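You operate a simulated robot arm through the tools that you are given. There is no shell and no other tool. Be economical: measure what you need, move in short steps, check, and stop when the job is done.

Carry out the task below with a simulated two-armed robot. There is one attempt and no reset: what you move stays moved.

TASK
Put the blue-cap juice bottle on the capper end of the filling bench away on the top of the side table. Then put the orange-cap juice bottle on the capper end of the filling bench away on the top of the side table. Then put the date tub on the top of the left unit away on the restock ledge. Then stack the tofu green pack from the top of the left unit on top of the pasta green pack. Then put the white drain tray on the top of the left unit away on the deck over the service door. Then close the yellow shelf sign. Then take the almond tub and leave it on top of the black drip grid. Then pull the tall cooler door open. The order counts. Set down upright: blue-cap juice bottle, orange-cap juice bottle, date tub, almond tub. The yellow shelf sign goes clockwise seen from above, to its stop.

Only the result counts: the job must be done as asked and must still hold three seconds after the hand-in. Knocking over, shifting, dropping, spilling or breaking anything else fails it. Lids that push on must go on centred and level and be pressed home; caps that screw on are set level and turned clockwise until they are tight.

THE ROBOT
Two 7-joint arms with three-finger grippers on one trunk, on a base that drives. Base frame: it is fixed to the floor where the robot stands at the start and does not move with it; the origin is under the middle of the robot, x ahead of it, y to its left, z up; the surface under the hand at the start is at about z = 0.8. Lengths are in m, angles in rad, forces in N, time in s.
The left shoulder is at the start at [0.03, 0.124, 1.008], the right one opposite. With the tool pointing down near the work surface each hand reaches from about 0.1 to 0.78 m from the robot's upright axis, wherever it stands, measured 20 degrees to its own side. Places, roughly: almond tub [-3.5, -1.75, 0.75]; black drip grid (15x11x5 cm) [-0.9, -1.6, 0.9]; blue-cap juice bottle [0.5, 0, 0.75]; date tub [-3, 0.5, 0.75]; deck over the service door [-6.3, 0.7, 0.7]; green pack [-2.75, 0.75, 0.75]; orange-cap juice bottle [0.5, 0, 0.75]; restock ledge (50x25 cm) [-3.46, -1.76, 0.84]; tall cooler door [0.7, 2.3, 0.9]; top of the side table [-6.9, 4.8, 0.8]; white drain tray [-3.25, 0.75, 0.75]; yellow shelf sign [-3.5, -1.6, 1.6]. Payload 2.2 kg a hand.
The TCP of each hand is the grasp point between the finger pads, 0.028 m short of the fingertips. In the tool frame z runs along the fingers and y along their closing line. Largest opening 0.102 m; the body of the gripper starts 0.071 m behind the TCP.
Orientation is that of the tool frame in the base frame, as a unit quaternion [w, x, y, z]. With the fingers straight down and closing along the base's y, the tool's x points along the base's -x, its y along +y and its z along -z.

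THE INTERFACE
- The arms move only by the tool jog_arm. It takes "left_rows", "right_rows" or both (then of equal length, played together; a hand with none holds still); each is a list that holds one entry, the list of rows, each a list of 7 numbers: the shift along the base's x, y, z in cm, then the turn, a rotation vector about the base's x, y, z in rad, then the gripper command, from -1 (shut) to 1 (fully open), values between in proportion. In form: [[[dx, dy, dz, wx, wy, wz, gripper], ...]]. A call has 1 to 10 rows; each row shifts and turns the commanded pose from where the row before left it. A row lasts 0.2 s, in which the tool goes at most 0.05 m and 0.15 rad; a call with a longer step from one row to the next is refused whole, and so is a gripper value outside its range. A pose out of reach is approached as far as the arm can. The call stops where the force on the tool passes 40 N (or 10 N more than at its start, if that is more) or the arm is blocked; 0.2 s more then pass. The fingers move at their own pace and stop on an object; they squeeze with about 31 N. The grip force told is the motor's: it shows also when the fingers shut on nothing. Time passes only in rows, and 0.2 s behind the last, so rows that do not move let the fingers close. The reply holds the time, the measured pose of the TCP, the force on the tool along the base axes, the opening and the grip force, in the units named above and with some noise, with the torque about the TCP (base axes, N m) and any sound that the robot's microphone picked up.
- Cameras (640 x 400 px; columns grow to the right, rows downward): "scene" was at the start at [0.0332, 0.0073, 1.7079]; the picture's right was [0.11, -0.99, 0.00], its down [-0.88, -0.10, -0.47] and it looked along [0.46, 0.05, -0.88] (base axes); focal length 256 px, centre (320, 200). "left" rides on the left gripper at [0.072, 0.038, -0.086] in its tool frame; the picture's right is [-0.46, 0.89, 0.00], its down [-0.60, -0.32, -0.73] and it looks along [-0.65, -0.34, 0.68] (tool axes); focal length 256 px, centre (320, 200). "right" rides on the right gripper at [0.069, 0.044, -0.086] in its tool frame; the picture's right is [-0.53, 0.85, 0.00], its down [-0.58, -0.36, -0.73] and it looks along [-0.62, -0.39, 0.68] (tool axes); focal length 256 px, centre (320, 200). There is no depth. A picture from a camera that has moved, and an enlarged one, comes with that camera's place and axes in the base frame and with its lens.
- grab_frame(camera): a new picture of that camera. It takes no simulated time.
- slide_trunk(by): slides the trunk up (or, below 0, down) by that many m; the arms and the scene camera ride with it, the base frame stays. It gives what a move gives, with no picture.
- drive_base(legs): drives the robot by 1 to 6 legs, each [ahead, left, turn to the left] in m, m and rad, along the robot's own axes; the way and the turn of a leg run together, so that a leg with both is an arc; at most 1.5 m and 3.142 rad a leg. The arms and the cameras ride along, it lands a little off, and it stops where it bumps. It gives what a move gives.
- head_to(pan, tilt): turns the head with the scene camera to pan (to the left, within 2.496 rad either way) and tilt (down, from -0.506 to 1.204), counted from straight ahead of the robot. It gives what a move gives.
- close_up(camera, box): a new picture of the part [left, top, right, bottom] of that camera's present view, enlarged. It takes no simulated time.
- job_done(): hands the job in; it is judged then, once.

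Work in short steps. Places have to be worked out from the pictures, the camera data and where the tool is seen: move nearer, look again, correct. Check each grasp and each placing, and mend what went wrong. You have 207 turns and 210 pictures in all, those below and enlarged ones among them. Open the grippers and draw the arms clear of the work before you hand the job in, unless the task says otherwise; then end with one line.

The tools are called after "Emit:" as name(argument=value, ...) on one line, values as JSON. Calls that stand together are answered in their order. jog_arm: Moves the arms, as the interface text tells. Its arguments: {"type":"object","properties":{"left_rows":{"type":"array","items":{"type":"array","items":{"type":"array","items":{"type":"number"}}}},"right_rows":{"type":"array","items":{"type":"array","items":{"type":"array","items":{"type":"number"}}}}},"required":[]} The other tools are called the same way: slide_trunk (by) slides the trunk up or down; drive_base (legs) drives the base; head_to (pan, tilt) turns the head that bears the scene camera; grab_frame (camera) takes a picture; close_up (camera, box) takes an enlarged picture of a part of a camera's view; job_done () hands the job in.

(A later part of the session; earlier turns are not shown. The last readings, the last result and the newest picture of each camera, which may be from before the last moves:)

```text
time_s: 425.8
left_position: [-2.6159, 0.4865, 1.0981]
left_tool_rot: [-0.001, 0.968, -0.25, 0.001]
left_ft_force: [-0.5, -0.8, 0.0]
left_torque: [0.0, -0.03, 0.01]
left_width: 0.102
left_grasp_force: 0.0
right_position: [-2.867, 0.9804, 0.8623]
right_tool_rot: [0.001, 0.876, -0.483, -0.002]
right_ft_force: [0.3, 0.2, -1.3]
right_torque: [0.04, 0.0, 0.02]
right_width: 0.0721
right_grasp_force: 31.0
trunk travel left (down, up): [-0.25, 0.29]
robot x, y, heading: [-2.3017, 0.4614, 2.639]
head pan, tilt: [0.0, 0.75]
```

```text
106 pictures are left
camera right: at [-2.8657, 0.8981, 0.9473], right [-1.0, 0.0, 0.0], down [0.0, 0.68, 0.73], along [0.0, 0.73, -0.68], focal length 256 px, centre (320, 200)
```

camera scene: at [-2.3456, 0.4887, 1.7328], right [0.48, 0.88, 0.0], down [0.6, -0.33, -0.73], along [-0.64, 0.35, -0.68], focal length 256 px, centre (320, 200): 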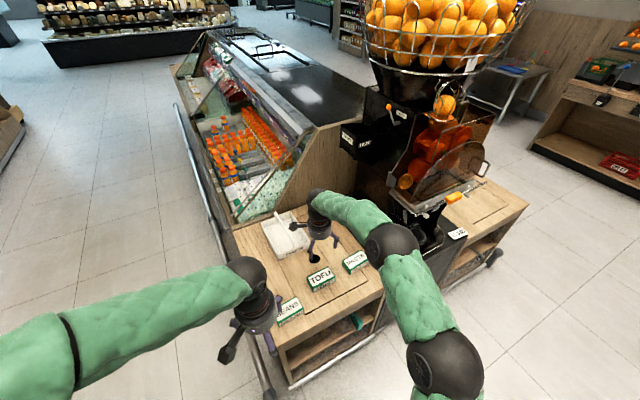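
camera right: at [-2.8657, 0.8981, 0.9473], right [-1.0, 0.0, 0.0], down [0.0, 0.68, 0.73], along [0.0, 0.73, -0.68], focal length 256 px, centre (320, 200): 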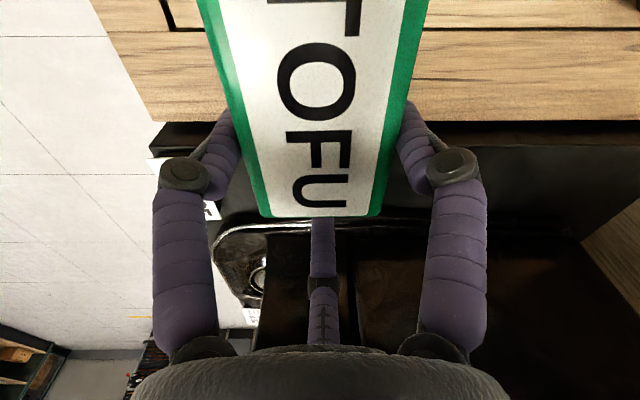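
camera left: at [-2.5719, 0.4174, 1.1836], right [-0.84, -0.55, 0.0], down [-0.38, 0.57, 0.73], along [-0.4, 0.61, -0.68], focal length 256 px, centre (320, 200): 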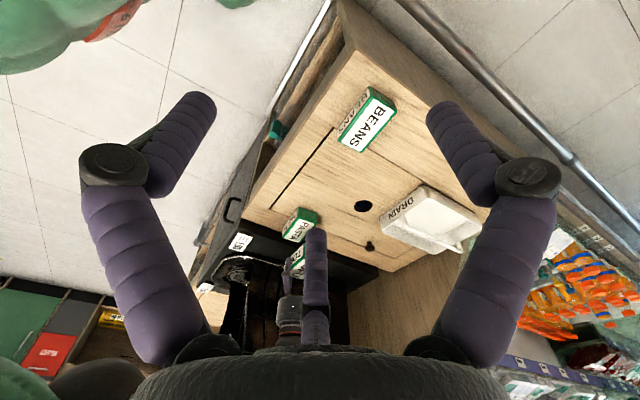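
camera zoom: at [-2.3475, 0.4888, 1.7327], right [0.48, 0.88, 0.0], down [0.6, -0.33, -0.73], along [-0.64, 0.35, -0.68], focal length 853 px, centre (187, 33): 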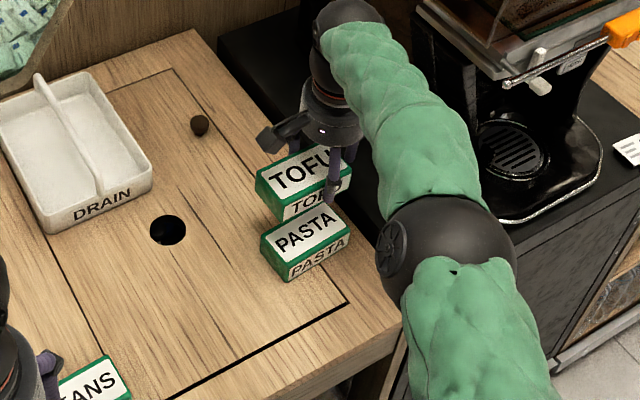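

Working consistently with pack size 5.5×10 cm and top z≈0.75: pasta centre ≈(-2.844, 0.944), held tofu centre ≈(-2.860, 0.937). I shift (+1.6, +0.7) cm, lower 4 cm and look.

Emit:
jog_arm(right_rows=[[[1.6, 0.7, -1, 0, 0, 0, -1], [0, 0, -2, 0, 0, 0, -1], [0, 0, -1, 0, 0, 0, -1], [0, 0, 0, 0, 0, 0, -1]]])

Emit:
close_up(camera="scene", box=[320, 215, 400, 275])

Emit:
close_up(camera="left", box=[240, 180, 340, 320])

```text
time_s: 426.8
left_position: [-2.6154, 0.4866, 1.0976]
left_tool_rot: [-0.001, 0.968, -0.251, 0.0]
left_ft_force: [0.6, -1.0, -0.2]
left_torque: [0.01, 0.0, -0.01]
left_width: 0.1019
left_grasp_force: 0.0
right_position: [-2.8523, 0.9853, 0.8207]
right_tool_rot: [0.001, 0.875, -0.484, -0.002]
right_ft_force: [0.5, -0.2, -2.1]
right_torque: [0.03, 0.02, -0.01]
right_width: 0.0726
right_grasp_force: 31.3
trunk travel left (down, up): [-0.25, 0.29]
robot x, y, heading: [-2.2981, 0.4601, 2.638]
head pan, tilt: [0.0, 0.75]
```

```text
6.67 times, centred on (360, 245) of scene
camera zoom: at [-2.348, 0.4894, 1.7327], right [0.48, 0.88, 0.0], down [0.6, -0.33, -0.73], along [-0.64, 0.35, -0.68], focal length 1706 px, centre (53, -100)
```

zoom: 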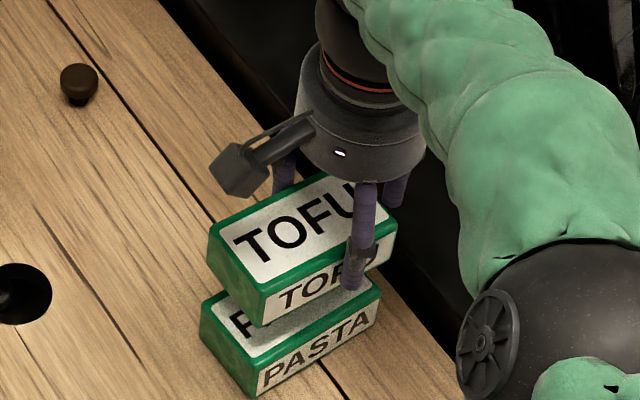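

```text
2.86 times, centred on (290, 250) of left
camera zoom: at [-2.5723, 0.4178, 1.1835], right [-0.84, -0.55, 0.0], down [-0.38, 0.57, 0.73], along [-0.4, 0.61, -0.68], focal length 731 px, centre (406, 57)
```

zoom: 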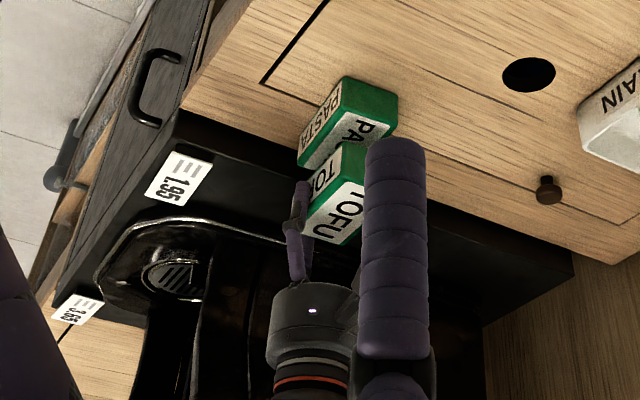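

Tofu is almost right over the pasta with a slight yaw difference. I turn it −0.1 rad, lower 2.8 cm, then continue in small steps.

Emit:
jog_arm(right_rows=[[[0.3, 0, -1, 0, 0, -0.1, -1], [0, 0, -1.3, 0, 0, 0, -1], [0, 0, -0.3, 0, 0, 0, -1], [0, 0, -0.3, 0, 0, 0, -1], [0, 0, 0, 0, 0, 0, -1]]])

Emit:
close_up(camera="scene", box=[320, 215, 400, 275])

```text
time_s: 428.0
left_position: [-2.6147, 0.4865, 1.0975]
left_tool_rot: [-0.001, 0.968, -0.25, 0.0]
left_ft_force: [-0.5, -0.3, -0.2]
left_torque: [-0.03, 0.0, 0.01]
left_width: 0.102
left_grasp_force: 0.0
right_position: [-2.848, 0.9866, 0.7924]
right_tool_rot: [0.001, 0.85, -0.527, -0.003]
right_ft_force: [0.1, 0.0, -1.8]
right_torque: [0.06, 0.02, 0.05]
right_width: 0.0726
right_grasp_force: 31.2
trunk travel left (down, up): [-0.25, 0.29]
robot x, y, heading: [-2.2977, 0.4699, 2.637]
head pan, tilt: [0.0, 0.75]
```

```text
6.67 times, centred on (360, 245) of scene
camera zoom: at [-2.3476, 0.4894, 1.7327], right [0.48, 0.88, 0.0], down [0.6, -0.33, -0.73], along [-0.64, 0.35, -0.68], focal length 1706 px, centre (53, -100)
```

zoom: 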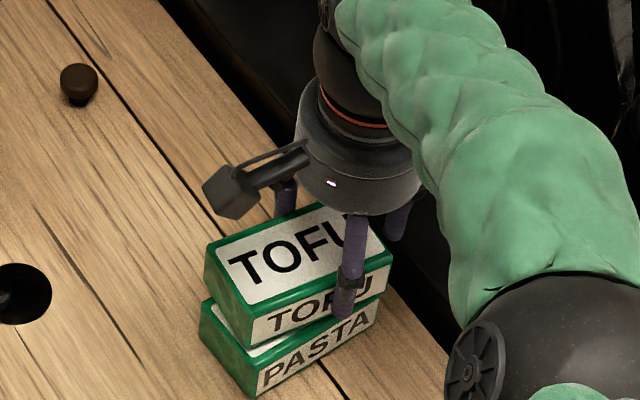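

The yaw correction went the wrong way. I turn back +0.2 rad with compensation and recheck.

Emit:
jog_arm(right_rows=[[[0, 0.9, 0.5, 0, 0, 0.1, -1], [-0.3, 0, 0, 0, 0, 0.1, -1], [0, 0, 0, 0, 0, 0, -1]]])

Emit:
close_up(camera="scene", box=[320, 215, 400, 275])

```text
time_s: 428.8
left_position: [-2.6164, 0.4874, 1.0979]
left_tool_rot: [0.0, 0.968, -0.251, 0.002]
left_ft_force: [0.5, 0.0, 0.1]
left_torque: [0.03, -0.01, 0.0]
left_width: 0.1021
left_grasp_force: 0.0
right_position: [-2.8521, 0.9939, 0.7978]
right_tool_rot: [0.001, 0.898, -0.439, -0.002]
right_ft_force: [0.4, 0.4, -2.1]
right_torque: [0.04, 0.05, -0.02]
right_width: 0.0729
right_grasp_force: 31.2
trunk travel left (down, up): [-0.25, 0.29]
robot x, y, heading: [-2.2989, 0.4656, 2.636]
head pan, tilt: [0.0, 0.75]
```

```text
6.67 times, centred on (360, 245) of scene
camera zoom: at [-2.3474, 0.4896, 1.7327], right [0.48, 0.88, 0.0], down [0.6, -0.33, -0.73], along [-0.64, 0.35, -0.68], focal length 1706 px, centre (53, -100)
```

zoom: 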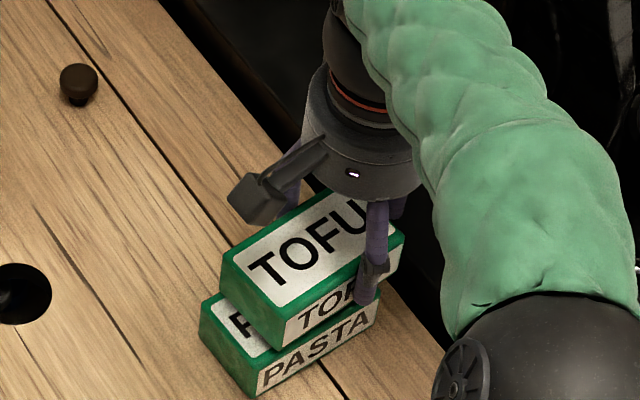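

Yaw is nearly parallel now; tofu is ~1.1 cm too far right in the picture. Correct and lower to contact.

Emit:
jog_arm(right_rows=[[[-0.35, -1.0, 0, 0, 0, -0.04, -1], [0, 0, -0.5, 0, 0, 0, -1], [0, 0, -0.3, 0, 0, 0, -1], [0, 0, -0.3, 0, 0, 0, -1], [0, 0, 0, 0, 0, 0, -1]]])

Emit:
close_up(camera="scene", box=[320, 215, 400, 275])

```text
time_s: 430.0
left_position: [-2.6159, 0.4867, 1.0984]
left_tool_rot: [0.0, 0.968, -0.251, 0.001]
left_ft_force: [-0.1, 0.5, 0.6]
left_torque: [0.02, -0.03, -0.01]
left_width: 0.1021
left_grasp_force: 0.1
right_position: [-2.8556, 0.9847, 0.7891]
right_tool_rot: [-0.001, 0.889, -0.457, -0.005]
right_ft_force: [0.1, -2.0, 11.2]
right_torque: [-0.47, -0.44, -0.05]
right_width: 0.0727
right_grasp_force: 31.0
trunk travel left (down, up): [-0.25, 0.29]
robot x, y, heading: [-2.2992, 0.4652, 2.637]
head pan, tilt: [0.0, 0.75]
```

```text
6.67 times, centred on (360, 245) of scene
camera zoom: at [-2.3463, 0.4881, 1.7329], right [0.48, 0.88, 0.0], down [0.6, -0.33, -0.73], along [-0.64, 0.35, -0.68], focal length 1706 px, centre (53, -100)
```

zoom: 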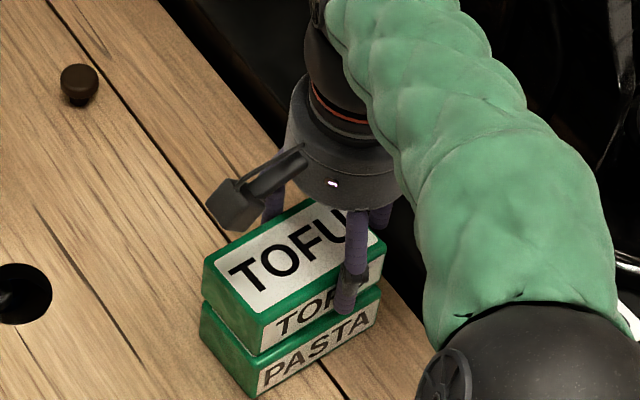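

Contact and well aligned. Open and rise.

Emit:
jog_arm(right_rows=[[[0, 0, 0.1, 0, 0, 0, 0], [0, 0, 0, 0, 0, 0, 1], [0, 0, 0, 0, 0, 0, 1], [0, 0, 2, 0, 0, 0, 1], [0, 0, 4, 0, 0, 0, 1], [0, 0, 4, 0, 0, 0, 1], [0, 0, 4, 0, 0, 0, 1], [0, 0, 0, 0, 0, 0, 1]]])

Emit:
close_up(camera="scene", box=[260, 175, 420, 275])

```text
time_s: 431.8
left_position: [-2.615, 0.4867, 1.0978]
left_tool_rot: [-0.001, 0.968, -0.25, 0.001]
left_ft_force: [0.2, 0.4, 0.1]
left_torque: [0.0, 0.0, 0.01]
left_width: 0.1019
left_grasp_force: 0.0
right_position: [-2.8531, 0.9859, 0.9267]
right_tool_rot: [0.0, 0.89, -0.456, -0.002]
right_ft_force: [0.5, -0.9, 0.4]
right_torque: [-0.02, 0.0, 0.0]
right_width: 0.1022
right_grasp_force: 0.0
trunk travel left (down, up): [-0.25, 0.29]
robot x, y, heading: [-2.2996, 0.465, 2.637]
head pan, tilt: [0.0, 0.75]
```

```text
4.00 times, centred on (340, 225) of scene
camera zoom: at [-2.348, 0.4898, 1.7326], right [0.48, 0.88, 0.0], down [0.6, -0.33, -0.73], along [-0.64, 0.35, -0.68], focal length 1024 px, centre (240, 100)
```

zoom: 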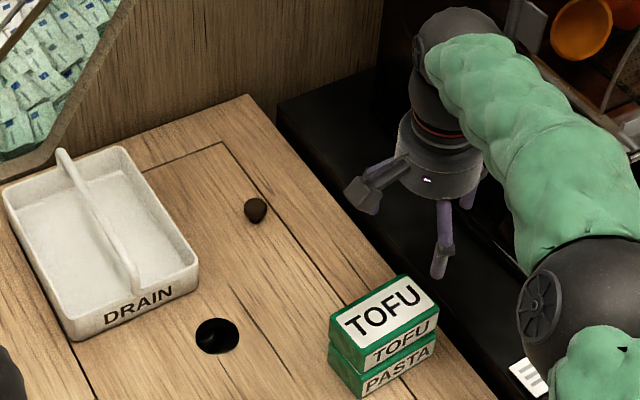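

Stack is good. Next the tray: I'll approach it from the south side of the island. Raise and pull in the right hand, back off, and go round.

Emit:
jog_arm(right_rows=[[[0, 0, 4, 0, 0, 0, 1], [0, 0, 4, 0, 0, 0, 1], [3, -1.6, 4, 0, 0, 0, 1], [4, -2, 0, 0, 0, 0, 1], [4, -2, 0, 0, 0, 0, 1], [4, -2, 0, 0, 0, 0, 1], [3, -2, 0, 0, 0, 0, 1], [0, 0, 0, 0, 0, 0, 1]]])

Emit:
drive_base(legs=[[-0.4, 0, 0], [0, 0, -1.066], [-0.5, 0, 0], [0, 1.28, 0]])

Emit:
head_to(pan=0.0, tilt=0.85)

Emit:
grab_frame(camera="scene")

```text
refused: row 3 steps farther than a row can; nothing moved
```

```text
time_s: 445.6
left_position: [-3.3611, 0.0803, 1.0976]
left_tool_rot: [0.001, -0.697, 0.717, -0.002]
left_ft_force: [0.3, 0.4, 0.2]
left_torque: [-0.02, -0.05, -0.02]
left_width: 0.1023
left_grasp_force: 0.0
right_position: [-3.0275, 0.522, 0.9267]
right_tool_rot: [0.001, -0.524, 0.852, 0.002]
right_ft_force: [0.0, -0.3, -0.2]
right_torque: [0.01, 0.0, -0.02]
right_width: 0.1021
right_grasp_force: 0.1
trunk travel left (down, up): [-0.25, 0.29]
robot x, y, heading: [-3.2361, -0.2109, 1.553]
head pan, tilt: [0.0, 0.75]
```

```text
time_s: 446.3
left_position: [-3.3607, 0.0798, 1.0989]
left_tool_rot: [0.0, -0.698, 0.716, -0.001]
left_ft_force: [0.3, 0.0, 0.2]
left_torque: [0.0, -0.02, 0.01]
left_width: 0.1019
left_grasp_force: 0.1
right_position: [-3.027, 0.521, 0.9265]
right_tool_rot: [0.0, -0.524, 0.852, 0.002]
right_ft_force: [-0.6, -0.8, -0.5]
right_torque: [0.0, -0.01, -0.01]
right_width: 0.1021
right_grasp_force: 0.0
trunk travel left (down, up): [-0.25, 0.29]
robot x, y, heading: [-3.2327, -0.207, 1.542]
head pan, tilt: [0.0, 0.85]
```

```text
99 pictures are left
camera scene: at [-3.235, -0.1619, 1.7247], right [1.0, -0.02, 0.0], down [-0.02, -0.75, -0.66], along [0.02, 0.66, -0.75], focal length 256 px, centre (320, 200)
```

scene: 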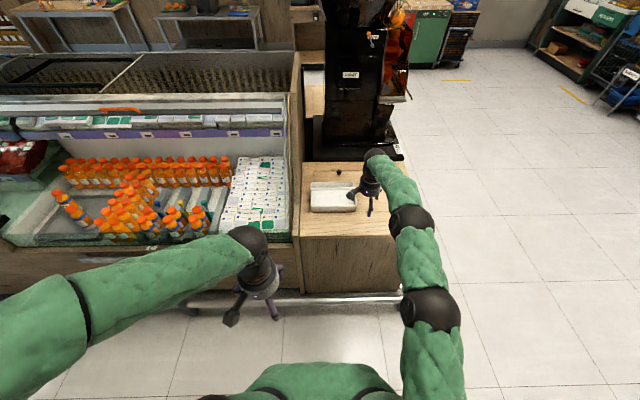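

That jog was refused (too long a step), but the drive was harmless. Drive 0.24 m forward, then bring the right hand over the tray handle with the closing line along y.

Emit:
drive_base(legs=[[0.24, 0, 0.02]])

Emit:
jog_arm(right_rows=[[[-2, -1, 1, 0, 0, -0.11, 1], [-2.3, -1, 1, 0, 0, -0.11, 1], [-2.3, -1, 0, 0, 0, -0.11, 1], [-2.3, -1, 0, 0, 0, -0.11, 1], [-2.3, -1, 0, 0, 0, -0.11, 1], [0, 0, 0, 0, 0, 0, 1]]])

Emit:
grab_frame(camera="right")

Emit:
grab_frame(camera="scene")

```text
time_s: 448.1
left_position: [-3.3638, 0.3204, 1.0967]
left_tool_rot: [0.0, -0.705, 0.71, -0.002]
left_ft_force: [-0.1, -0.3, -0.3]
left_torque: [-0.05, 0.02, 0.0]
left_width: 0.1022
left_grasp_force: 0.1
right_position: [-3.0382, 0.767, 0.9249]
right_tool_rot: [0.002, -0.531, 0.847, 0.0]
right_ft_force: [0.3, 0.6, 0.3]
right_torque: [-0.01, -0.01, 0.0]
right_width: 0.102
right_grasp_force: 0.1
trunk travel left (down, up): [-0.25, 0.29]
robot x, y, heading: [-3.2323, 0.0289, 1.568]
head pan, tilt: [0.0, 0.85]
```

```text
time_s: 449.5
left_position: [-3.3624, 0.3195, 1.098]
left_tool_rot: [0.0, -0.705, 0.709, -0.002]
left_ft_force: [0.8, -0.6, 0.7]
left_torque: [0.0, 0.02, -0.01]
left_width: 0.1021
left_grasp_force: 0.2
right_position: [-3.1474, 0.7162, 0.9471]
right_tool_rot: [0.002, -0.28, 0.96, 0.002]
right_ft_force: [1.0, 1.2, 0.1]
right_torque: [0.0, 0.03, 0.04]
right_width: 0.1023
right_grasp_force: 0.1
trunk travel left (down, up): [-0.25, 0.29]
robot x, y, heading: [-3.232, 0.0336, 1.562]
head pan, tilt: [0.0, 0.85]
```

```text
98 pictures are left
camera right: at [-3.2292, 0.7169, 1.033], right [-0.01, 1.0, 0.0], down [0.68, 0.0, 0.73], along [0.73, 0.01, -0.68], focal length 256 px, centre (320, 200)
```

right: 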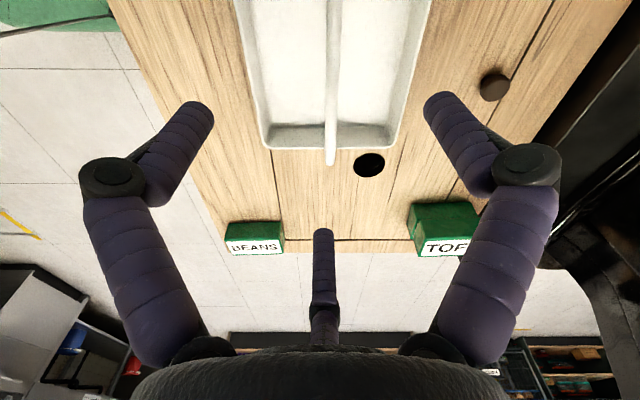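

```text
97 pictures are left
camera scene: at [-3.2322, 0.0803, 1.7247], right [1.0, 0.0, 0.0], down [0.0, -0.75, -0.66], along [0.0, 0.66, -0.75], focal length 256 px, centre (320, 200)
```

scene: 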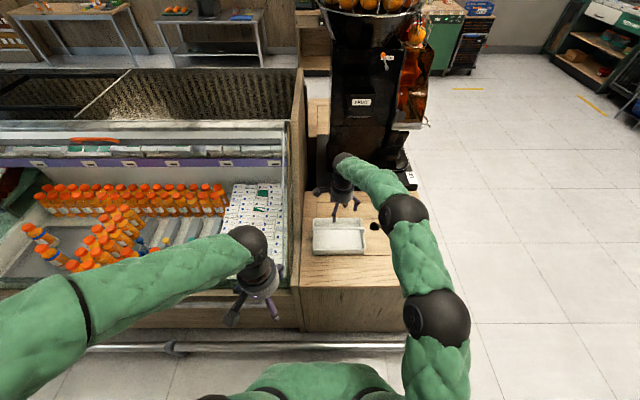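

Handle bar lies along x at y≈0.730, top z≈0.795. Move onto it and descend to TCP 0.806 while watching force.

Emit:
jog_arm(right_rows=[[[-1, 1.4, -3, 0, 0, 0, 1], [0, 0, -4, 0, 0, 0, 1], [0, 0, -4, 0, 0, 0, 1], [0, 0, -2, 0, 0, 0, 1], [0, 0, -1, 0, 0, 0, 1], [0, 0, 0, 0, 0, 0, 1]]])

Emit:
grab_frame(camera="right")

```text
time_s: 450.9
left_position: [-3.3622, 0.3192, 1.0989]
left_tool_rot: [0.001, -0.704, 0.71, -0.001]
left_ft_force: [0.4, -0.7, 0.2]
left_torque: [0.02, -0.01, -0.03]
left_width: 0.1021
left_grasp_force: 0.1
right_position: [-3.1589, 0.7334, 0.8122]
right_tool_rot: [0.002, -0.281, 0.96, 0.005]
right_ft_force: [6.2, -1.0, 25.3]
right_torque: [-0.06, -1.54, -0.16]
right_width: 0.1029
right_grasp_force: 0.1
trunk travel left (down, up): [-0.25, 0.29]
robot x, y, heading: [-3.2319, 0.0287, 1.569]
head pan, tilt: [0.0, 0.85]
```

```text
96 pictures are left
camera right: at [-3.2397, 0.7316, 0.8983], right [0.0, 1.0, 0.01], down [0.68, -0.01, 0.73], along [0.73, 0.01, -0.68], focal length 256 px, centre (320, 200)
```

right: 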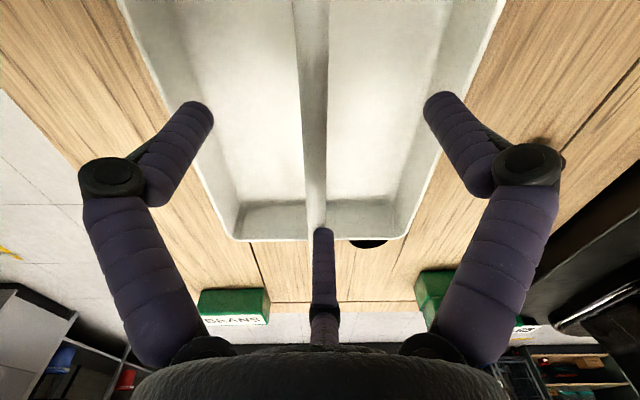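

The stub touches the bar (top ≈0.807), so the tips already straddle it well. Ease up 0.5 cm, shift −0.4 cm, close and lift.

Emit:
jog_arm(right_rows=[[[0, -0.4, 0.8, 0, 0, 0, 1], [0, 0, 0, 0, 0, 0, 0], [0, 0, 0, 0, 0, 0, -1], [0, 0, 0, 0, 0, 0, -1], [0, 0, 0, 0, 0, 0, -1]]])

Emit:
jog_arm(right_rows=[[[0, 0, 1, 0, 0, 0, -1], [0, 0, 2, 0, 0, 0, -1], [0, 0, 0, 0, 0, 0, -1]]])

Emit:
grab_frame(camera="right")

```text
time_s: 451.6
left_position: [-3.3628, 0.3208, 1.0975]
left_tool_rot: [0.0, -0.705, 0.71, -0.001]
left_ft_force: [-0.7, 0.3, 0.2]
left_torque: [-0.06, 0.0, -0.02]
left_width: 0.1021
left_grasp_force: 0.0
right_position: [-3.1552, 0.7342, 0.8253]
right_tool_rot: [0.004, -0.278, 0.961, 0.01]
right_ft_force: [5.8, 0.3, 20.7]
right_torque: [0.09, -0.6, 0.03]
right_width: 0.0022
right_grasp_force: 15.1
trunk travel left (down, up): [-0.25, 0.29]
robot x, y, heading: [-3.2329, 0.0329, 1.561]
head pan, tilt: [0.0, 0.85]
stopped in row 3 (right hand): the force on the tool passed its limit at 48 N (the readings are from after the stop); the commanded pose is now the measured one
```

```text
time_s: 452.4
left_position: [-3.3615, 0.3206, 1.0981]
left_tool_rot: [0.0, -0.705, 0.71, -0.001]
left_ft_force: [-0.2, -0.1, 0.1]
left_torque: [-0.03, 0.03, 0.0]
left_width: 0.1018
left_grasp_force: 0.0
right_position: [-3.1569, 0.7322, 0.8499]
right_tool_rot: [0.003, -0.28, 0.96, 0.006]
right_ft_force: [0.2, 0.3, -0.1]
right_torque: [-0.03, 0.03, 0.0]
right_width: 0.002
right_grasp_force: 30.9
trunk travel left (down, up): [-0.25, 0.29]
robot x, y, heading: [-3.2286, 0.0319, 1.566]
head pan, tilt: [0.0, 0.85]
```

```text
95 pictures are left
camera right: at [-3.2388, 0.7295, 0.9356], right [0.0, 1.0, 0.01], down [0.68, -0.01, 0.73], along [0.73, 0.01, -0.68], focal length 256 px, centre (320, 200)
```

right: 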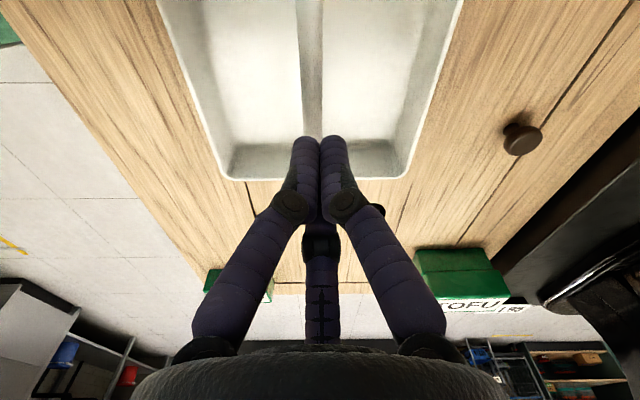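

Missed: the stub on the bar kept the tips too high. I yaw +0.26 rad so the stub passes beside the bar, then descend lower and close.

Emit:
jog_arm(right_rows=[[[0, -0.5, 2, 0, 0, 0.13, 1], [0, 0, 0, 0, 0, 0.13, 1], [0, 0, 0, 0, 0, 0, 1], [0, 0, -3, 0, 0, 0, 1], [0, 0, -2.5, 0, 0, 0, 1], [0, 0, -1, 0, 0, 0, 1], [0, 0, -0.5, 0, 0, 0, 1], [0, 0, 0, 0, 0, 0, 1]]])

Emit:
grab_frame(camera="right")

```text
time_s: 454.2
left_position: [-3.3626, 0.3192, 1.0977]
left_tool_rot: [-0.001, -0.704, 0.71, -0.001]
left_ft_force: [-0.3, 0.2, 0.8]
left_torque: [0.0, -0.03, -0.02]
left_width: 0.1021
left_grasp_force: 0.1
right_position: [-3.1564, 0.7269, 0.8003]
right_tool_rot: [0.002, -0.403, 0.915, 0.007]
right_ft_force: [-0.3, -1.2, 1.3]
right_torque: [0.04, -0.01, -0.02]
right_width: 0.1019
right_grasp_force: 0.0
trunk travel left (down, up): [-0.25, 0.29]
robot x, y, heading: [-3.2311, 0.0331, 1.564]
head pan, tilt: [0.0, 0.85]
```

```text
94 pictures are left
camera right: at [-3.2348, 0.7041, 0.8856], right [-0.26, 0.97, 0.01], down [0.66, 0.17, 0.73], along [0.71, 0.2, -0.68], focal length 256 px, centre (320, 200)
```

right: 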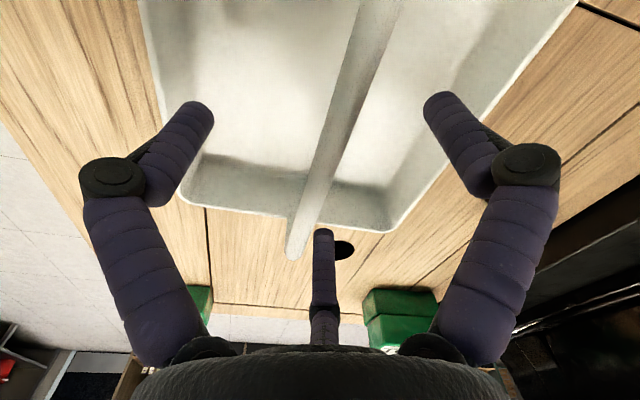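

The stub clears the bar and it's centred. Lower 0.8 cm more and close.

Emit:
jog_arm(right_rows=[[[0, 0, -0.8, 0, 0, 0, 1], [0, 0, 0, 0, 0, 0, 0], [0, 0, 0, 0, 0, 0, -1], [0, 0, 0, 0, 0, 0, -1], [0, 0, 0, 0, 0, 0, -1], [0, 0, 1, 0, 0, 0, -1], [0, 0, 2, 0, 0, 0, -1], [0, 0, 0, 0, 0, 0, -1]]])

Emit:
grab_frame(camera="right")

```text
time_s: 456.0
left_position: [-3.3619, 0.3197, 1.098]
left_tool_rot: [0.0, -0.705, 0.71, -0.001]
left_ft_force: [-0.3, -0.7, 0.1]
left_torque: [-0.01, -0.01, 0.0]
left_width: 0.1024
left_grasp_force: 0.1
right_position: [-3.1563, 0.7255, 0.8225]
right_tool_rot: [0.002, -0.402, 0.916, 0.006]
right_ft_force: [-0.1, 0.0, -1.9]
right_torque: [-0.01, -0.06, 0.02]
right_width: 0.0182
right_grasp_force: 30.8
trunk travel left (down, up): [-0.25, 0.29]
robot x, y, heading: [-3.2302, 0.0318, 1.568]
head pan, tilt: [0.0, 0.85]
```

```text
93 pictures are left
camera right: at [-3.2354, 0.7033, 0.9085], right [-0.26, 0.97, 0.01], down [0.66, 0.17, 0.73], along [0.71, 0.2, -0.68], focal length 256 px, centre (320, 200)
```

right: 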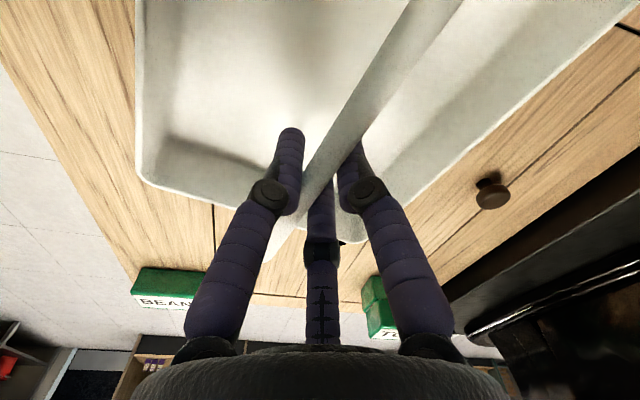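

The tray hangs from the bar. Lift it to carry height, pull it in, then look along the island for the deck.

Emit:
jog_arm(right_rows=[[[0, 0, 4, 0, 0, 0, -1], [0, 0, 4, 0, 0, 0, -1], [0, 0, 4, 0, 0, 0, -1], [0, 0, 4, 0, 0, 0, -1], [0, 0, 4, 0, 0, 0, -1], [0, 0, 4, 0, 0, 0, -1], [0, 0, 0, 0, 0, 0, -1]]])

Emit:
grab_frame(camera="scene")

```text
time_s: 457.6
left_position: [-3.3617, 0.3196, 1.098]
left_tool_rot: [0.0, -0.705, 0.709, -0.001]
left_ft_force: [-0.6, -0.1, 0.6]
left_torque: [0.01, -0.01, -0.03]
left_width: 0.1019
left_grasp_force: 0.0
right_position: [-3.156, 0.7234, 1.0611]
right_tool_rot: [0.002, -0.401, 0.916, 0.006]
right_ft_force: [0.9, -0.2, -2.6]
right_torque: [-0.01, -0.08, 0.0]
right_width: 0.018
right_grasp_force: 31.0
trunk travel left (down, up): [-0.25, 0.29]
robot x, y, heading: [-3.2307, 0.0319, 1.566]
head pan, tilt: [0.0, 0.85]
```

```text
92 pictures are left
camera scene: at [-3.2325, 0.0807, 1.7246], right [1.0, 0.0, 0.0], down [0.0, -0.75, -0.66], along [0.0, 0.66, -0.75], focal length 256 px, centre (320, 200)
```

scene: 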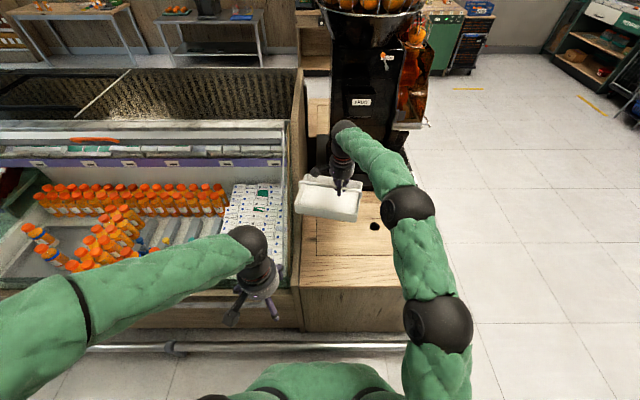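

Tray hangs level. Back away from the counter, pull the hand in, and turn to face west along the island's south side.

Emit:
drive_base(legs=[[-0.6, 0, 0]])

Emit:
jog_arm(right_rows=[[[0, -4, 0, 0, 0, 0, -1], [0, -4, 0, 0, 0, 0, -1], [0, -4, 0, 0, 0, 0, -1], [0, -4, 0, 0, 0, 0, -1], [0, 0, 0, 0, 0, 0, -1]]])

Emit:
drive_base(legs=[[0, 0, 1.575], [1.2, 0, 0]])

Emit:
head_to(pan=-0.35, tilt=0.4)

Emit:
grab_frame(camera="scene")

```text
time_s: 461.0
left_position: [-3.366, -0.2746, 1.0977]
left_tool_rot: [0.0, -0.705, 0.709, -0.001]
left_ft_force: [0.3, 0.3, 0.6]
left_torque: [0.05, 0.0, 0.02]
left_width: 0.102
left_grasp_force: 0.0
right_position: [-3.161, 0.1289, 1.0626]
right_tool_rot: [0.002, -0.404, 0.915, 0.007]
right_ft_force: [0.0, 0.5, -2.2]
right_torque: [0.0, -0.07, 0.01]
right_width: 0.0178
right_grasp_force: 30.9
trunk travel left (down, up): [-0.25, 0.29]
robot x, y, heading: [-3.2306, -0.5612, 1.572]
head pan, tilt: [0.0, 0.85]
```

```text
time_s: 462.2
left_position: [-3.3649, -0.2741, 1.097]
left_tool_rot: [0.001, -0.706, 0.708, -0.001]
left_ft_force: [1.2, 0.3, 0.3]
left_torque: [-0.02, 0.02, -0.02]
left_width: 0.102
left_grasp_force: 0.1
right_position: [-3.162, -0.0276, 1.0622]
right_tool_rot: [0.003, -0.404, 0.915, 0.006]
right_ft_force: [0.6, 0.3, -2.0]
right_torque: [-0.03, -0.11, 0.03]
right_width: 0.018
right_grasp_force: 31.1
trunk travel left (down, up): [-0.25, 0.29]
robot x, y, heading: [-3.2348, -0.5644, 1.566]
head pan, tilt: [0.0, 0.85]
```

```text
time_s: 472.1
left_position: [-4.7079, -0.7406, 1.0973]
left_tool_rot: [-0.001, 1.0, 0.016, 0.001]
left_ft_force: [-0.4, 0.2, 0.1]
left_torque: [-0.01, 0.01, 0.02]
left_width: 0.1021
left_grasp_force: 0.0
right_position: [-4.9614, -0.5443, 1.0623]
right_tool_rot: [0.003, 0.938, -0.345, -0.006]
right_ft_force: [-0.4, -0.2, -2.0]
right_torque: [0.04, -0.04, 0.05]
right_width: 0.0179
right_grasp_force: 31.6
trunk travel left (down, up): [-0.25, 0.29]
robot x, y, heading: [-4.4213, -0.6012, -3.112]
head pan, tilt: [0.0, 0.85]
```

```text
time_s: 473.0
left_position: [-4.7076, -0.7415, 1.0968]
left_tool_rot: [-0.001, 1.0, 0.017, 0.001]
left_ft_force: [0.2, 0.7, 0.0]
left_torque: [-0.02, 0.0, 0.01]
left_width: 0.1022
left_grasp_force: 0.1
right_position: [-4.9617, -0.5444, 1.0616]
right_tool_rot: [0.001, 0.938, -0.345, -0.006]
right_ft_force: [0.2, -0.5, -2.6]
right_torque: [0.08, 0.0, 0.0]
right_width: 0.018
right_grasp_force: 31.0
trunk travel left (down, up): [-0.25, 0.29]
robot x, y, heading: [-4.4271, -0.5983, -3.112]
head pan, tilt: [-0.351, 0.4]
```

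```text
91 pictures are left
camera scene: at [-4.4849, -0.5701, 1.7637], right [0.31, 0.95, 0.0], down [0.37, -0.12, -0.92], along [-0.87, 0.29, -0.39], focal length 256 px, centre (320, 200)
```

scene: 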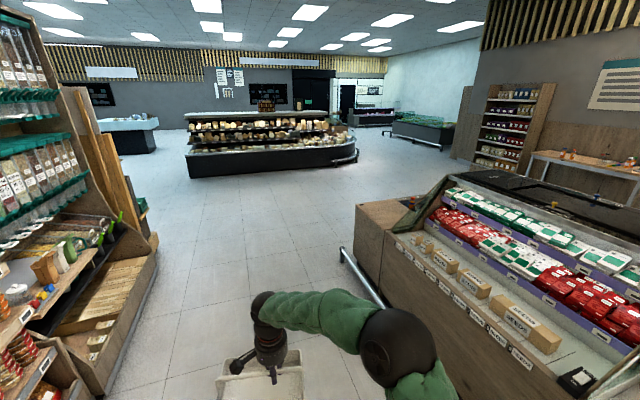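

The deck is the wooden top at the island's west end, around (-6.4, 0.74). Drive on west and turn to face it from the south.

Emit:
drive_base(legs=[[1.0, 0, 0], [0.85, 0, 0], [0, 0, -1.6]])

Emit:
head_to(pan=0, tilt=0.75)

Emit:
grab_frame(camera="scene")

```text
time_s: 486.1
left_position: [-6.3911, -0.3932, 1.0977]
left_tool_rot: [-0.001, 0.71, -0.704, 0.002]
left_ft_force: [-0.4, 0.1, 0.1]
left_torque: [-0.01, 0.02, 0.0]
left_width: 0.1023
left_grasp_force: 0.0
right_position: [-6.1887, -0.1442, 1.0616]
right_tool_rot: [0.003, -0.409, 0.913, 0.006]
right_ft_force: [-0.6, 0.0, -1.5]
right_torque: [0.01, -0.09, 0.0]
right_width: 0.0181
right_grasp_force: 31.0
trunk travel left (down, up): [-0.25, 0.29]
robot x, y, heading: [-6.2613, -0.6793, 1.584]
head pan, tilt: [-0.351, 0.4]
```

```text
time_s: 486.9
left_position: [-6.3918, -0.3933, 1.0984]
left_tool_rot: [0.001, 0.71, -0.704, 0.002]
left_ft_force: [-0.1, -0.8, 0.4]
left_torque: [0.03, 0.01, 0.03]
left_width: 0.1019
left_grasp_force: 0.1
right_position: [-6.1894, -0.1433, 1.0609]
right_tool_rot: [0.004, -0.409, 0.912, 0.006]
right_ft_force: [0.2, -0.1, -2.1]
right_torque: [0.02, -0.09, 0.01]
right_width: 0.018
right_grasp_force: 30.6
trunk travel left (down, up): [-0.25, 0.29]
robot x, y, heading: [-6.2556, -0.6808, 1.581]
head pan, tilt: [0.0, 0.75]
```

```text
90 pictures are left
camera scene: at [-6.2575, -0.6259, 1.7328], right [1.0, 0.01, 0.0], down [0.01, -0.68, -0.73], along [-0.01, 0.73, -0.68], focal length 256 px, centre (320, 200)
```

scene: 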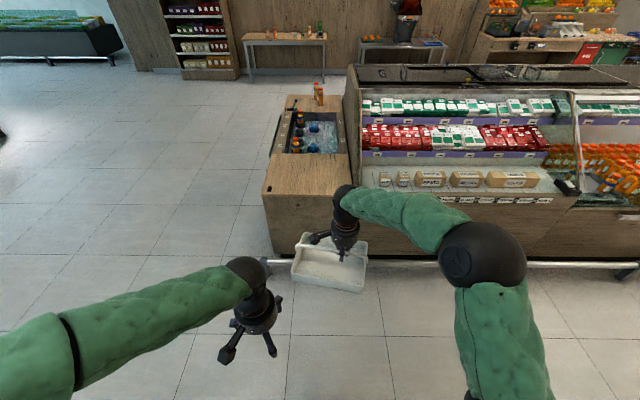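

The deck is the flat top at x −6.59…−6.08, y 0.51…0.93, centre (-6.33, 0.72). I drive in so the tray comes over it.

Emit:
drive_base(legs=[[0, 0.15, 0], [0.69, 0, -0.01]])

Emit:
jog_arm(right_rows=[[[0, 4, 0, 0, 0, 0, -1], [0, 4, 0, 0, 0, 0, -1], [0, 4, 0, 0, 0, 0, -1], [0, 3.5, 0, 0, 0, 0, -1], [0, 0, 0, 0, 0, 0, -1]]])

Emit:
grab_frame(camera="scene")

Emit:
grab_frame(camera="right")

```text
time_s: 491.7
left_position: [-6.5334, 0.3064, 1.0974]
left_tool_rot: [0.0, -0.702, 0.712, -0.001]
left_ft_force: [-0.3, 0.3, 0.3]
left_torque: [-0.02, -0.01, -0.01]
left_width: 0.1024
left_grasp_force: 0.1
right_position: [-6.3245, 0.5497, 1.061]
right_tool_rot: [0.003, -0.399, 0.917, 0.006]
right_ft_force: [0.2, -0.4, -2.8]
right_torque: [-0.03, -0.06, 0.02]
right_width: 0.0179
right_grasp_force: 31.0
trunk travel left (down, up): [-0.25, 0.29]
robot x, y, heading: [-6.4041, 0.0155, 1.562]
head pan, tilt: [0.0, 0.75]
```

```text
time_s: 492.9
left_position: [-6.5328, 0.3056, 1.0992]
left_tool_rot: [0.0, -0.703, 0.711, -0.001]
left_ft_force: [0.4, 0.1, 1.2]
left_torque: [0.02, 0.02, 0.0]
left_width: 0.1019
left_grasp_force: 0.1
right_position: [-6.3251, 0.7053, 1.0651]
right_tool_rot: [0.003, -0.399, 0.917, 0.006]
right_ft_force: [-1.1, 0.3, -1.9]
right_torque: [-0.01, -0.08, -0.02]
right_width: 0.0178
right_grasp_force: 30.7
trunk travel left (down, up): [-0.25, 0.29]
robot x, y, heading: [-6.4037, 0.0147, 1.558]
head pan, tilt: [0.0, 0.75]
```

```text
89 pictures are left
camera scene: at [-6.4039, 0.0693, 1.7328], right [1.0, -0.01, 0.0], down [-0.01, -0.68, -0.73], along [0.01, 0.73, -0.68], focal length 256 px, centre (320, 200)
```

scene: 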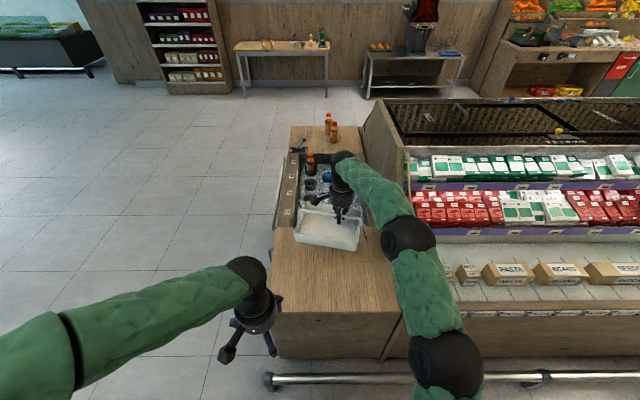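

```text
88 pictures are left
camera right: at [-6.4033, 0.6836, 1.15], right [-0.26, 0.97, 0.01], down [0.66, 0.16, 0.73], along [0.71, 0.2, -0.68], focal length 256 px, centre (320, 200)
```

right: 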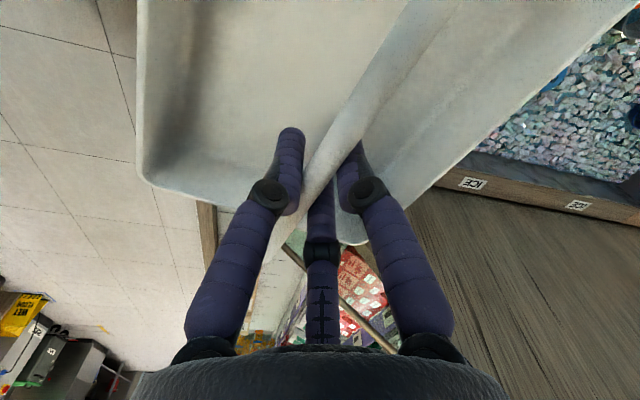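

The tray is well over the deck. Lower 21 cm, then in small steps to contact.

Emit:
jog_arm(right_rows=[[[0, 0.5, -4.2, 0, 0, 0, -1], [0, 0.5, -4.2, 0, 0, 0, -1], [0, 0, -4.2, 0, 0, 0, -1], [0, 0, -4.2, 0, 0, 0, -1], [0, 0, -4.2, 0, 0, 0, -1], [0, 0, 0, 0, 0, 0, -1]]])

Emit:
close_up(camera="scene", box=[240, 160, 440, 310])

```text
time_s: 494.3
left_position: [-6.5324, 0.306, 1.099]
left_tool_rot: [0.0, -0.703, 0.711, -0.001]
left_ft_force: [-0.2, 0.5, 0.0]
left_torque: [0.03, -0.03, 0.02]
left_width: 0.1019
left_grasp_force: 0.0
right_position: [-6.3264, 0.7156, 0.8537]
right_tool_rot: [0.003, -0.399, 0.917, 0.007]
right_ft_force: [-0.1, -0.2, -1.5]
right_torque: [-0.03, -0.07, 0.01]
right_width: 0.0179
right_grasp_force: 30.5
trunk travel left (down, up): [-0.25, 0.29]
robot x, y, heading: [-6.4018, 0.0167, 1.558]
head pan, tilt: [0.0, 0.75]
```

```text
2.67 times, centred on (340, 235) of scene
camera zoom: at [-6.4042, 0.0698, 1.7328], right [1.0, -0.01, 0.0], down [-0.01, -0.68, -0.73], along [0.01, 0.73, -0.68], focal length 682 px, centre (267, 107)
```

zoom: 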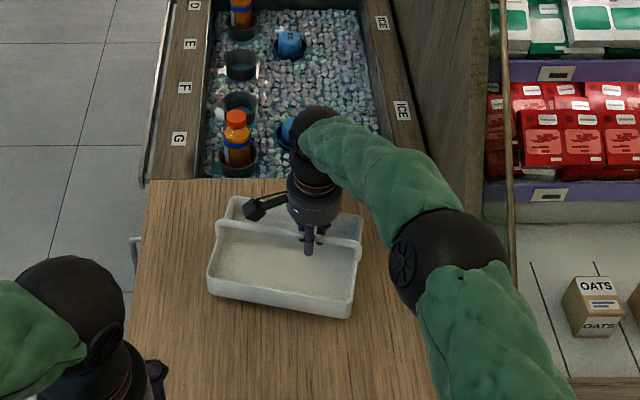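

Clear of the ice bath. Lower further in small steps.

Emit:
jog_arm(right_rows=[[[0, 0, -1.5, 0, 0, 0, -1], [0, 0, -1, 0, 0, 0, -1], [0, 0, -0.5, 0, 0, 0, -1], [0, 0, -0.5, 0, 0, 0, -1], [0, 0, -0.4, 0, 0, 0, -1], [0, 0, -0.4, 0, 0, 0, -1], [0, 0, 0, 0, 0, 0, -1]]])

```text
time_s: 495.9
left_position: [-6.5306, 0.3063, 1.0979]
left_tool_rot: [-0.001, -0.702, 0.712, -0.001]
left_ft_force: [0.2, -0.1, -0.5]
left_torque: [0.01, -0.02, 0.02]
left_width: 0.102
left_grasp_force: 0.1
right_position: [-6.3263, 0.7152, 0.8092]
right_tool_rot: [0.003, -0.4, 0.917, 0.006]
right_ft_force: [-0.1, 0.8, -2.3]
right_torque: [-0.02, -0.08, -0.02]
right_width: 0.018
right_grasp_force: 30.9
trunk travel left (down, up): [-0.25, 0.29]
robot x, y, heading: [-6.4013, 0.0123, 1.558]
head pan, tilt: [0.0, 0.75]
```

Emit:
jog_arm(right_rows=[[[0, 0, -0.4, 0, 0, 0, -1], [0, 0, -0.4, 0, 0, 0, -1], [0, 0, -0.4, 0, 0, 0, -1], [0, 0, -0.4, 0, 0, 0, -1], [0, 0, -0.4, 0, 0, 0, -1], [0, 0, -0.4, 0, 0, 0, -1], [0, 0, 0, 0, 0, 0, -1]]])

```text
time_s: 497.0
left_position: [-6.5323, 0.3063, 1.0969]
left_tool_rot: [0.0, -0.702, 0.712, -0.001]
left_ft_force: [-0.2, 0.2, 0.1]
left_torque: [-0.03, 0.0, -0.01]
left_width: 0.1022
left_grasp_force: 0.0
right_position: [-6.3242, 0.7198, 0.8014]
right_tool_rot: [0.006, -0.396, 0.918, 0.013]
right_ft_force: [-0.2, -3.7, 15.3]
right_torque: [-0.22, -0.17, -0.02]
right_width: 0.0185
right_grasp_force: 31.2
trunk travel left (down, up): [-0.25, 0.29]
robot x, y, heading: [-6.4024, 0.0166, 1.562]
head pan, tilt: [0.0, 0.75]
stopped in row 5 (right hand): the force on the tool passed its limit at 40 N (the readings are from after the stop); the commanded pose is now the measured one
```

Firm contact. Open the fingers and rise.

Emit:
jog_arm(right_rows=[[[0, 0, 0, 0, 0, 0, 0], [0, 0, 0, 0, 0, 0, 1], [0, 0, 0, 0, 0, 0, 1], [0, 0, 2, 0, 0, 0, 1], [0, 0, 4, 0, 0, 0, 1], [0, 0, 4, 0, 0, 0, 1], [0, 0, 4, 0, 0, 0, 1], [0, 0, 4, 0, 0, 0, 1], [0, 0, 4, 0, 0, 0, 1], [0, 0, 0, 0, 0, 0, 1]]])

Emit:
close_up(camera="scene", box=[240, 160, 440, 310])

```text
time_s: 499.2
left_position: [-6.5329, 0.3067, 1.0982]
left_tool_rot: [0.0, -0.702, 0.712, -0.001]
left_ft_force: [0.6, -0.3, 0.7]
left_torque: [-0.03, 0.0, -0.02]
left_width: 0.1019
left_grasp_force: 0.1
right_position: [-6.3242, 0.7202, 1.0189]
right_tool_rot: [0.005, -0.398, 0.917, 0.01]
right_ft_force: [0.0, 0.5, 0.6]
right_torque: [-0.03, -0.01, -0.02]
right_width: 0.1023
right_grasp_force: 0.1
trunk travel left (down, up): [-0.25, 0.29]
robot x, y, heading: [-6.4033, 0.0152, 1.558]
head pan, tilt: [0.0, 0.75]
```

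```text
2.67 times, centred on (340, 235) of scene
camera zoom: at [-6.4039, 0.0706, 1.7327], right [1.0, -0.01, 0.0], down [-0.01, -0.68, -0.73], along [0.01, 0.73, -0.68], focal length 682 px, centre (267, 107)
```

zoom: 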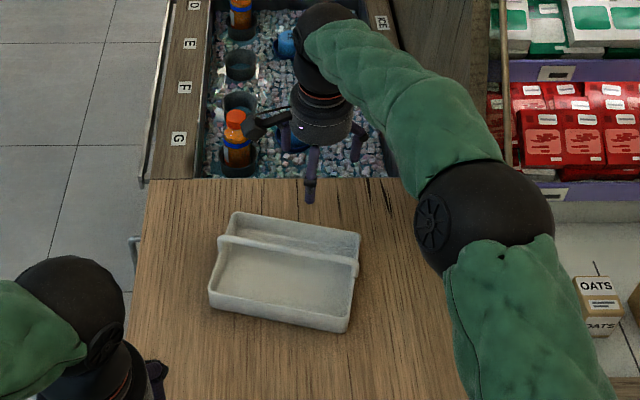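

The tray sits on the deck. Next the yellow sign. I restore the right hand's natural yaw and pull it in.

Emit:
jog_arm(right_rows=[[[0, -3, 2, 0, 0, 0.125, 1], [0, -4, 1, 0, 0, 0.125, 1], [0, -4, 0, 0, 0, 0.125, 1], [0, -4, 0, 0, 0, 0.125, 1], [0, -4, 0, 0, 0, 0.12, 1], [0, -3, 0, 0, 0, 0.12, 1], [0, 0, 0, 0, 0, 0, 1]]])

Emit:
drive_base(legs=[[-0.55, 0, 0], [0, 0, -1.56], [1.5, 0, 0], [1.48, 0, 0], [0, 0, -1.571]])

```text
time_s: 500.8
left_position: [-6.5329, 0.3057, 1.0973]
left_tool_rot: [0.0, -0.702, 0.712, -0.002]
left_ft_force: [-0.8, 0.0, 0.1]
left_torque: [0.0, 0.03, 0.03]
left_width: 0.1019
left_grasp_force: 0.0
right_position: [-6.3262, 0.4997, 1.0477]
right_tool_rot: [-0.001, -0.703, 0.711, 0.013]
right_ft_force: [0.3, 0.8, 0.0]
right_torque: [-0.01, -0.02, -0.01]
right_width: 0.102
right_grasp_force: 0.1
trunk travel left (down, up): [-0.25, 0.29]
robot x, y, heading: [-6.4033, 0.0193, 1.557]
head pan, tilt: [0.0, 0.75]
```

```text
time_s: 525.6
left_position: [-3.3039, -0.7708, 1.0969]
left_tool_rot: [-0.001, 0.696, 0.718, 0.001]
left_ft_force: [-0.5, 0.1, 0.6]
left_torque: [-0.03, 0.0, 0.0]
left_width: 0.1022
left_grasp_force: 0.1
right_position: [-3.5, -0.9745, 1.0479]
right_tool_rot: [0.012, 0.695, 0.719, 0.0]
right_ft_force: [0.4, -0.4, 0.2]
right_torque: [0.0, 0.0, 0.06]
right_width: 0.1022
right_grasp_force: 0.1
trunk travel left (down, up): [-0.25, 0.29]
robot x, y, heading: [-3.4437, -0.4878, -1.537]
head pan, tilt: [0.0, 0.75]
```

Square up, raise the trunk fully, then pitch the right hand to point at the shelf with the fingers shut.

Emit:
drive_base(legs=[[0, 0, -0.034]])

Emit:
slide_trunk(by=0.29)

Emit:
jog_arm(right_rows=[[[0, -2, 1, -0.145, 0, 0, -1], [0, -2, 1, -0.145, 0, 0, -1], [0, -2, 1, -0.145, 0, 0, -1], [0, -2, 1, -0.145, 0, 0, -1], [0, -2, 1, -0.145, 0, 0, -1], [0, -1.5, 1, -0.145, 0, 0, -1], [0, -1.5, 1, -0.145, 0, 0, -1], [0, -1, 1, -0.145, 0, 0, -1], [0, -1, 1, -0.145, 0, 0, -1], [0, -1, 1, -0.145, 0, 0, -1]]])

Emit:
grab_frame(camera="scene")

```text
time_s: 526.4
left_position: [-3.313, -0.7741, 1.0981]
left_tool_rot: [-0.001, 0.709, 0.706, 0.0]
left_ft_force: [-1.0, -0.3, -0.1]
left_torque: [0.02, 0.0, 0.02]
left_width: 0.1021
left_grasp_force: 0.1
right_position: [-3.5179, -0.9714, 1.0471]
right_tool_rot: [0.013, 0.708, 0.706, -0.001]
right_ft_force: [0.3, -0.1, -1.2]
right_torque: [0.0, -0.05, 0.0]
right_width: 0.1024
right_grasp_force: 0.1
trunk travel left (down, up): [-0.25, 0.29]
robot x, y, heading: [-3.4431, -0.4892, -1.568]
head pan, tilt: [0.0, 0.75]
```

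```text
time_s: 529.3
left_position: [-3.3126, -0.7746, 1.3869]
left_tool_rot: [-0.001, 0.708, 0.706, 0.0]
left_ft_force: [-0.3, -0.7, -0.8]
left_torque: [0.01, 0.01, -0.03]
left_width: 0.1019
left_grasp_force: 0.0
right_position: [-3.5181, -0.9719, 1.3374]
right_tool_rot: [0.013, 0.708, 0.706, 0.0]
right_ft_force: [0.2, -0.6, 0.6]
right_torque: [-0.02, -0.02, -0.02]
right_width: 0.1022
right_grasp_force: 0.1
trunk travel left (down, up): [-0.54, 0.0]
robot x, y, heading: [-3.4442, -0.4877, -1.574]
head pan, tilt: [0.0, 0.75]
```

```text
time_s: 531.5
left_position: [-3.3118, -0.7754, 1.3883]
left_tool_rot: [-0.002, 0.708, 0.706, 0.0]
left_ft_force: [-0.2, -0.4, 0.4]
left_torque: [0.05, 0.03, 0.0]
left_width: 0.1019
left_grasp_force: 0.1
right_position: [-3.515, -1.1317, 1.4397]
right_tool_rot: [0.479, 0.521, 0.529, -0.469]
right_ft_force: [0.6, -0.3, -0.3]
right_torque: [0.02, -0.03, 0.01]
right_width: 0.0022
right_grasp_force: 30.8
trunk travel left (down, up): [-0.54, 0.0]
robot x, y, heading: [-3.4437, -0.4851, -1.576]
head pan, tilt: [0.0, 0.75]
```

```text
85 pictures are left
camera scene: at [-3.4447, -0.5414, 2.0227], right [-1.0, 0.0, 0.0], down [0.0, 0.68, -0.73], along [0.0, -0.73, -0.68], focal length 256 px, centre (320, 200)
```

scene: 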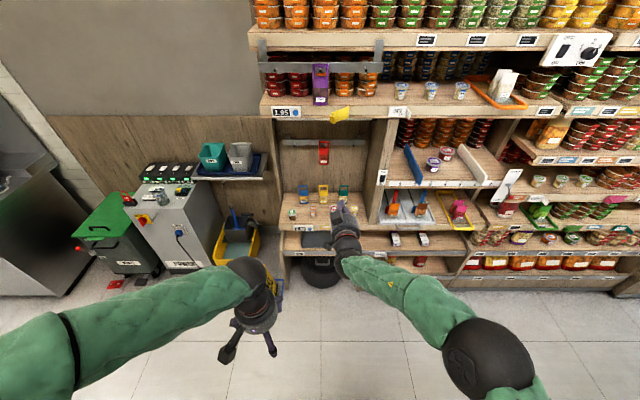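

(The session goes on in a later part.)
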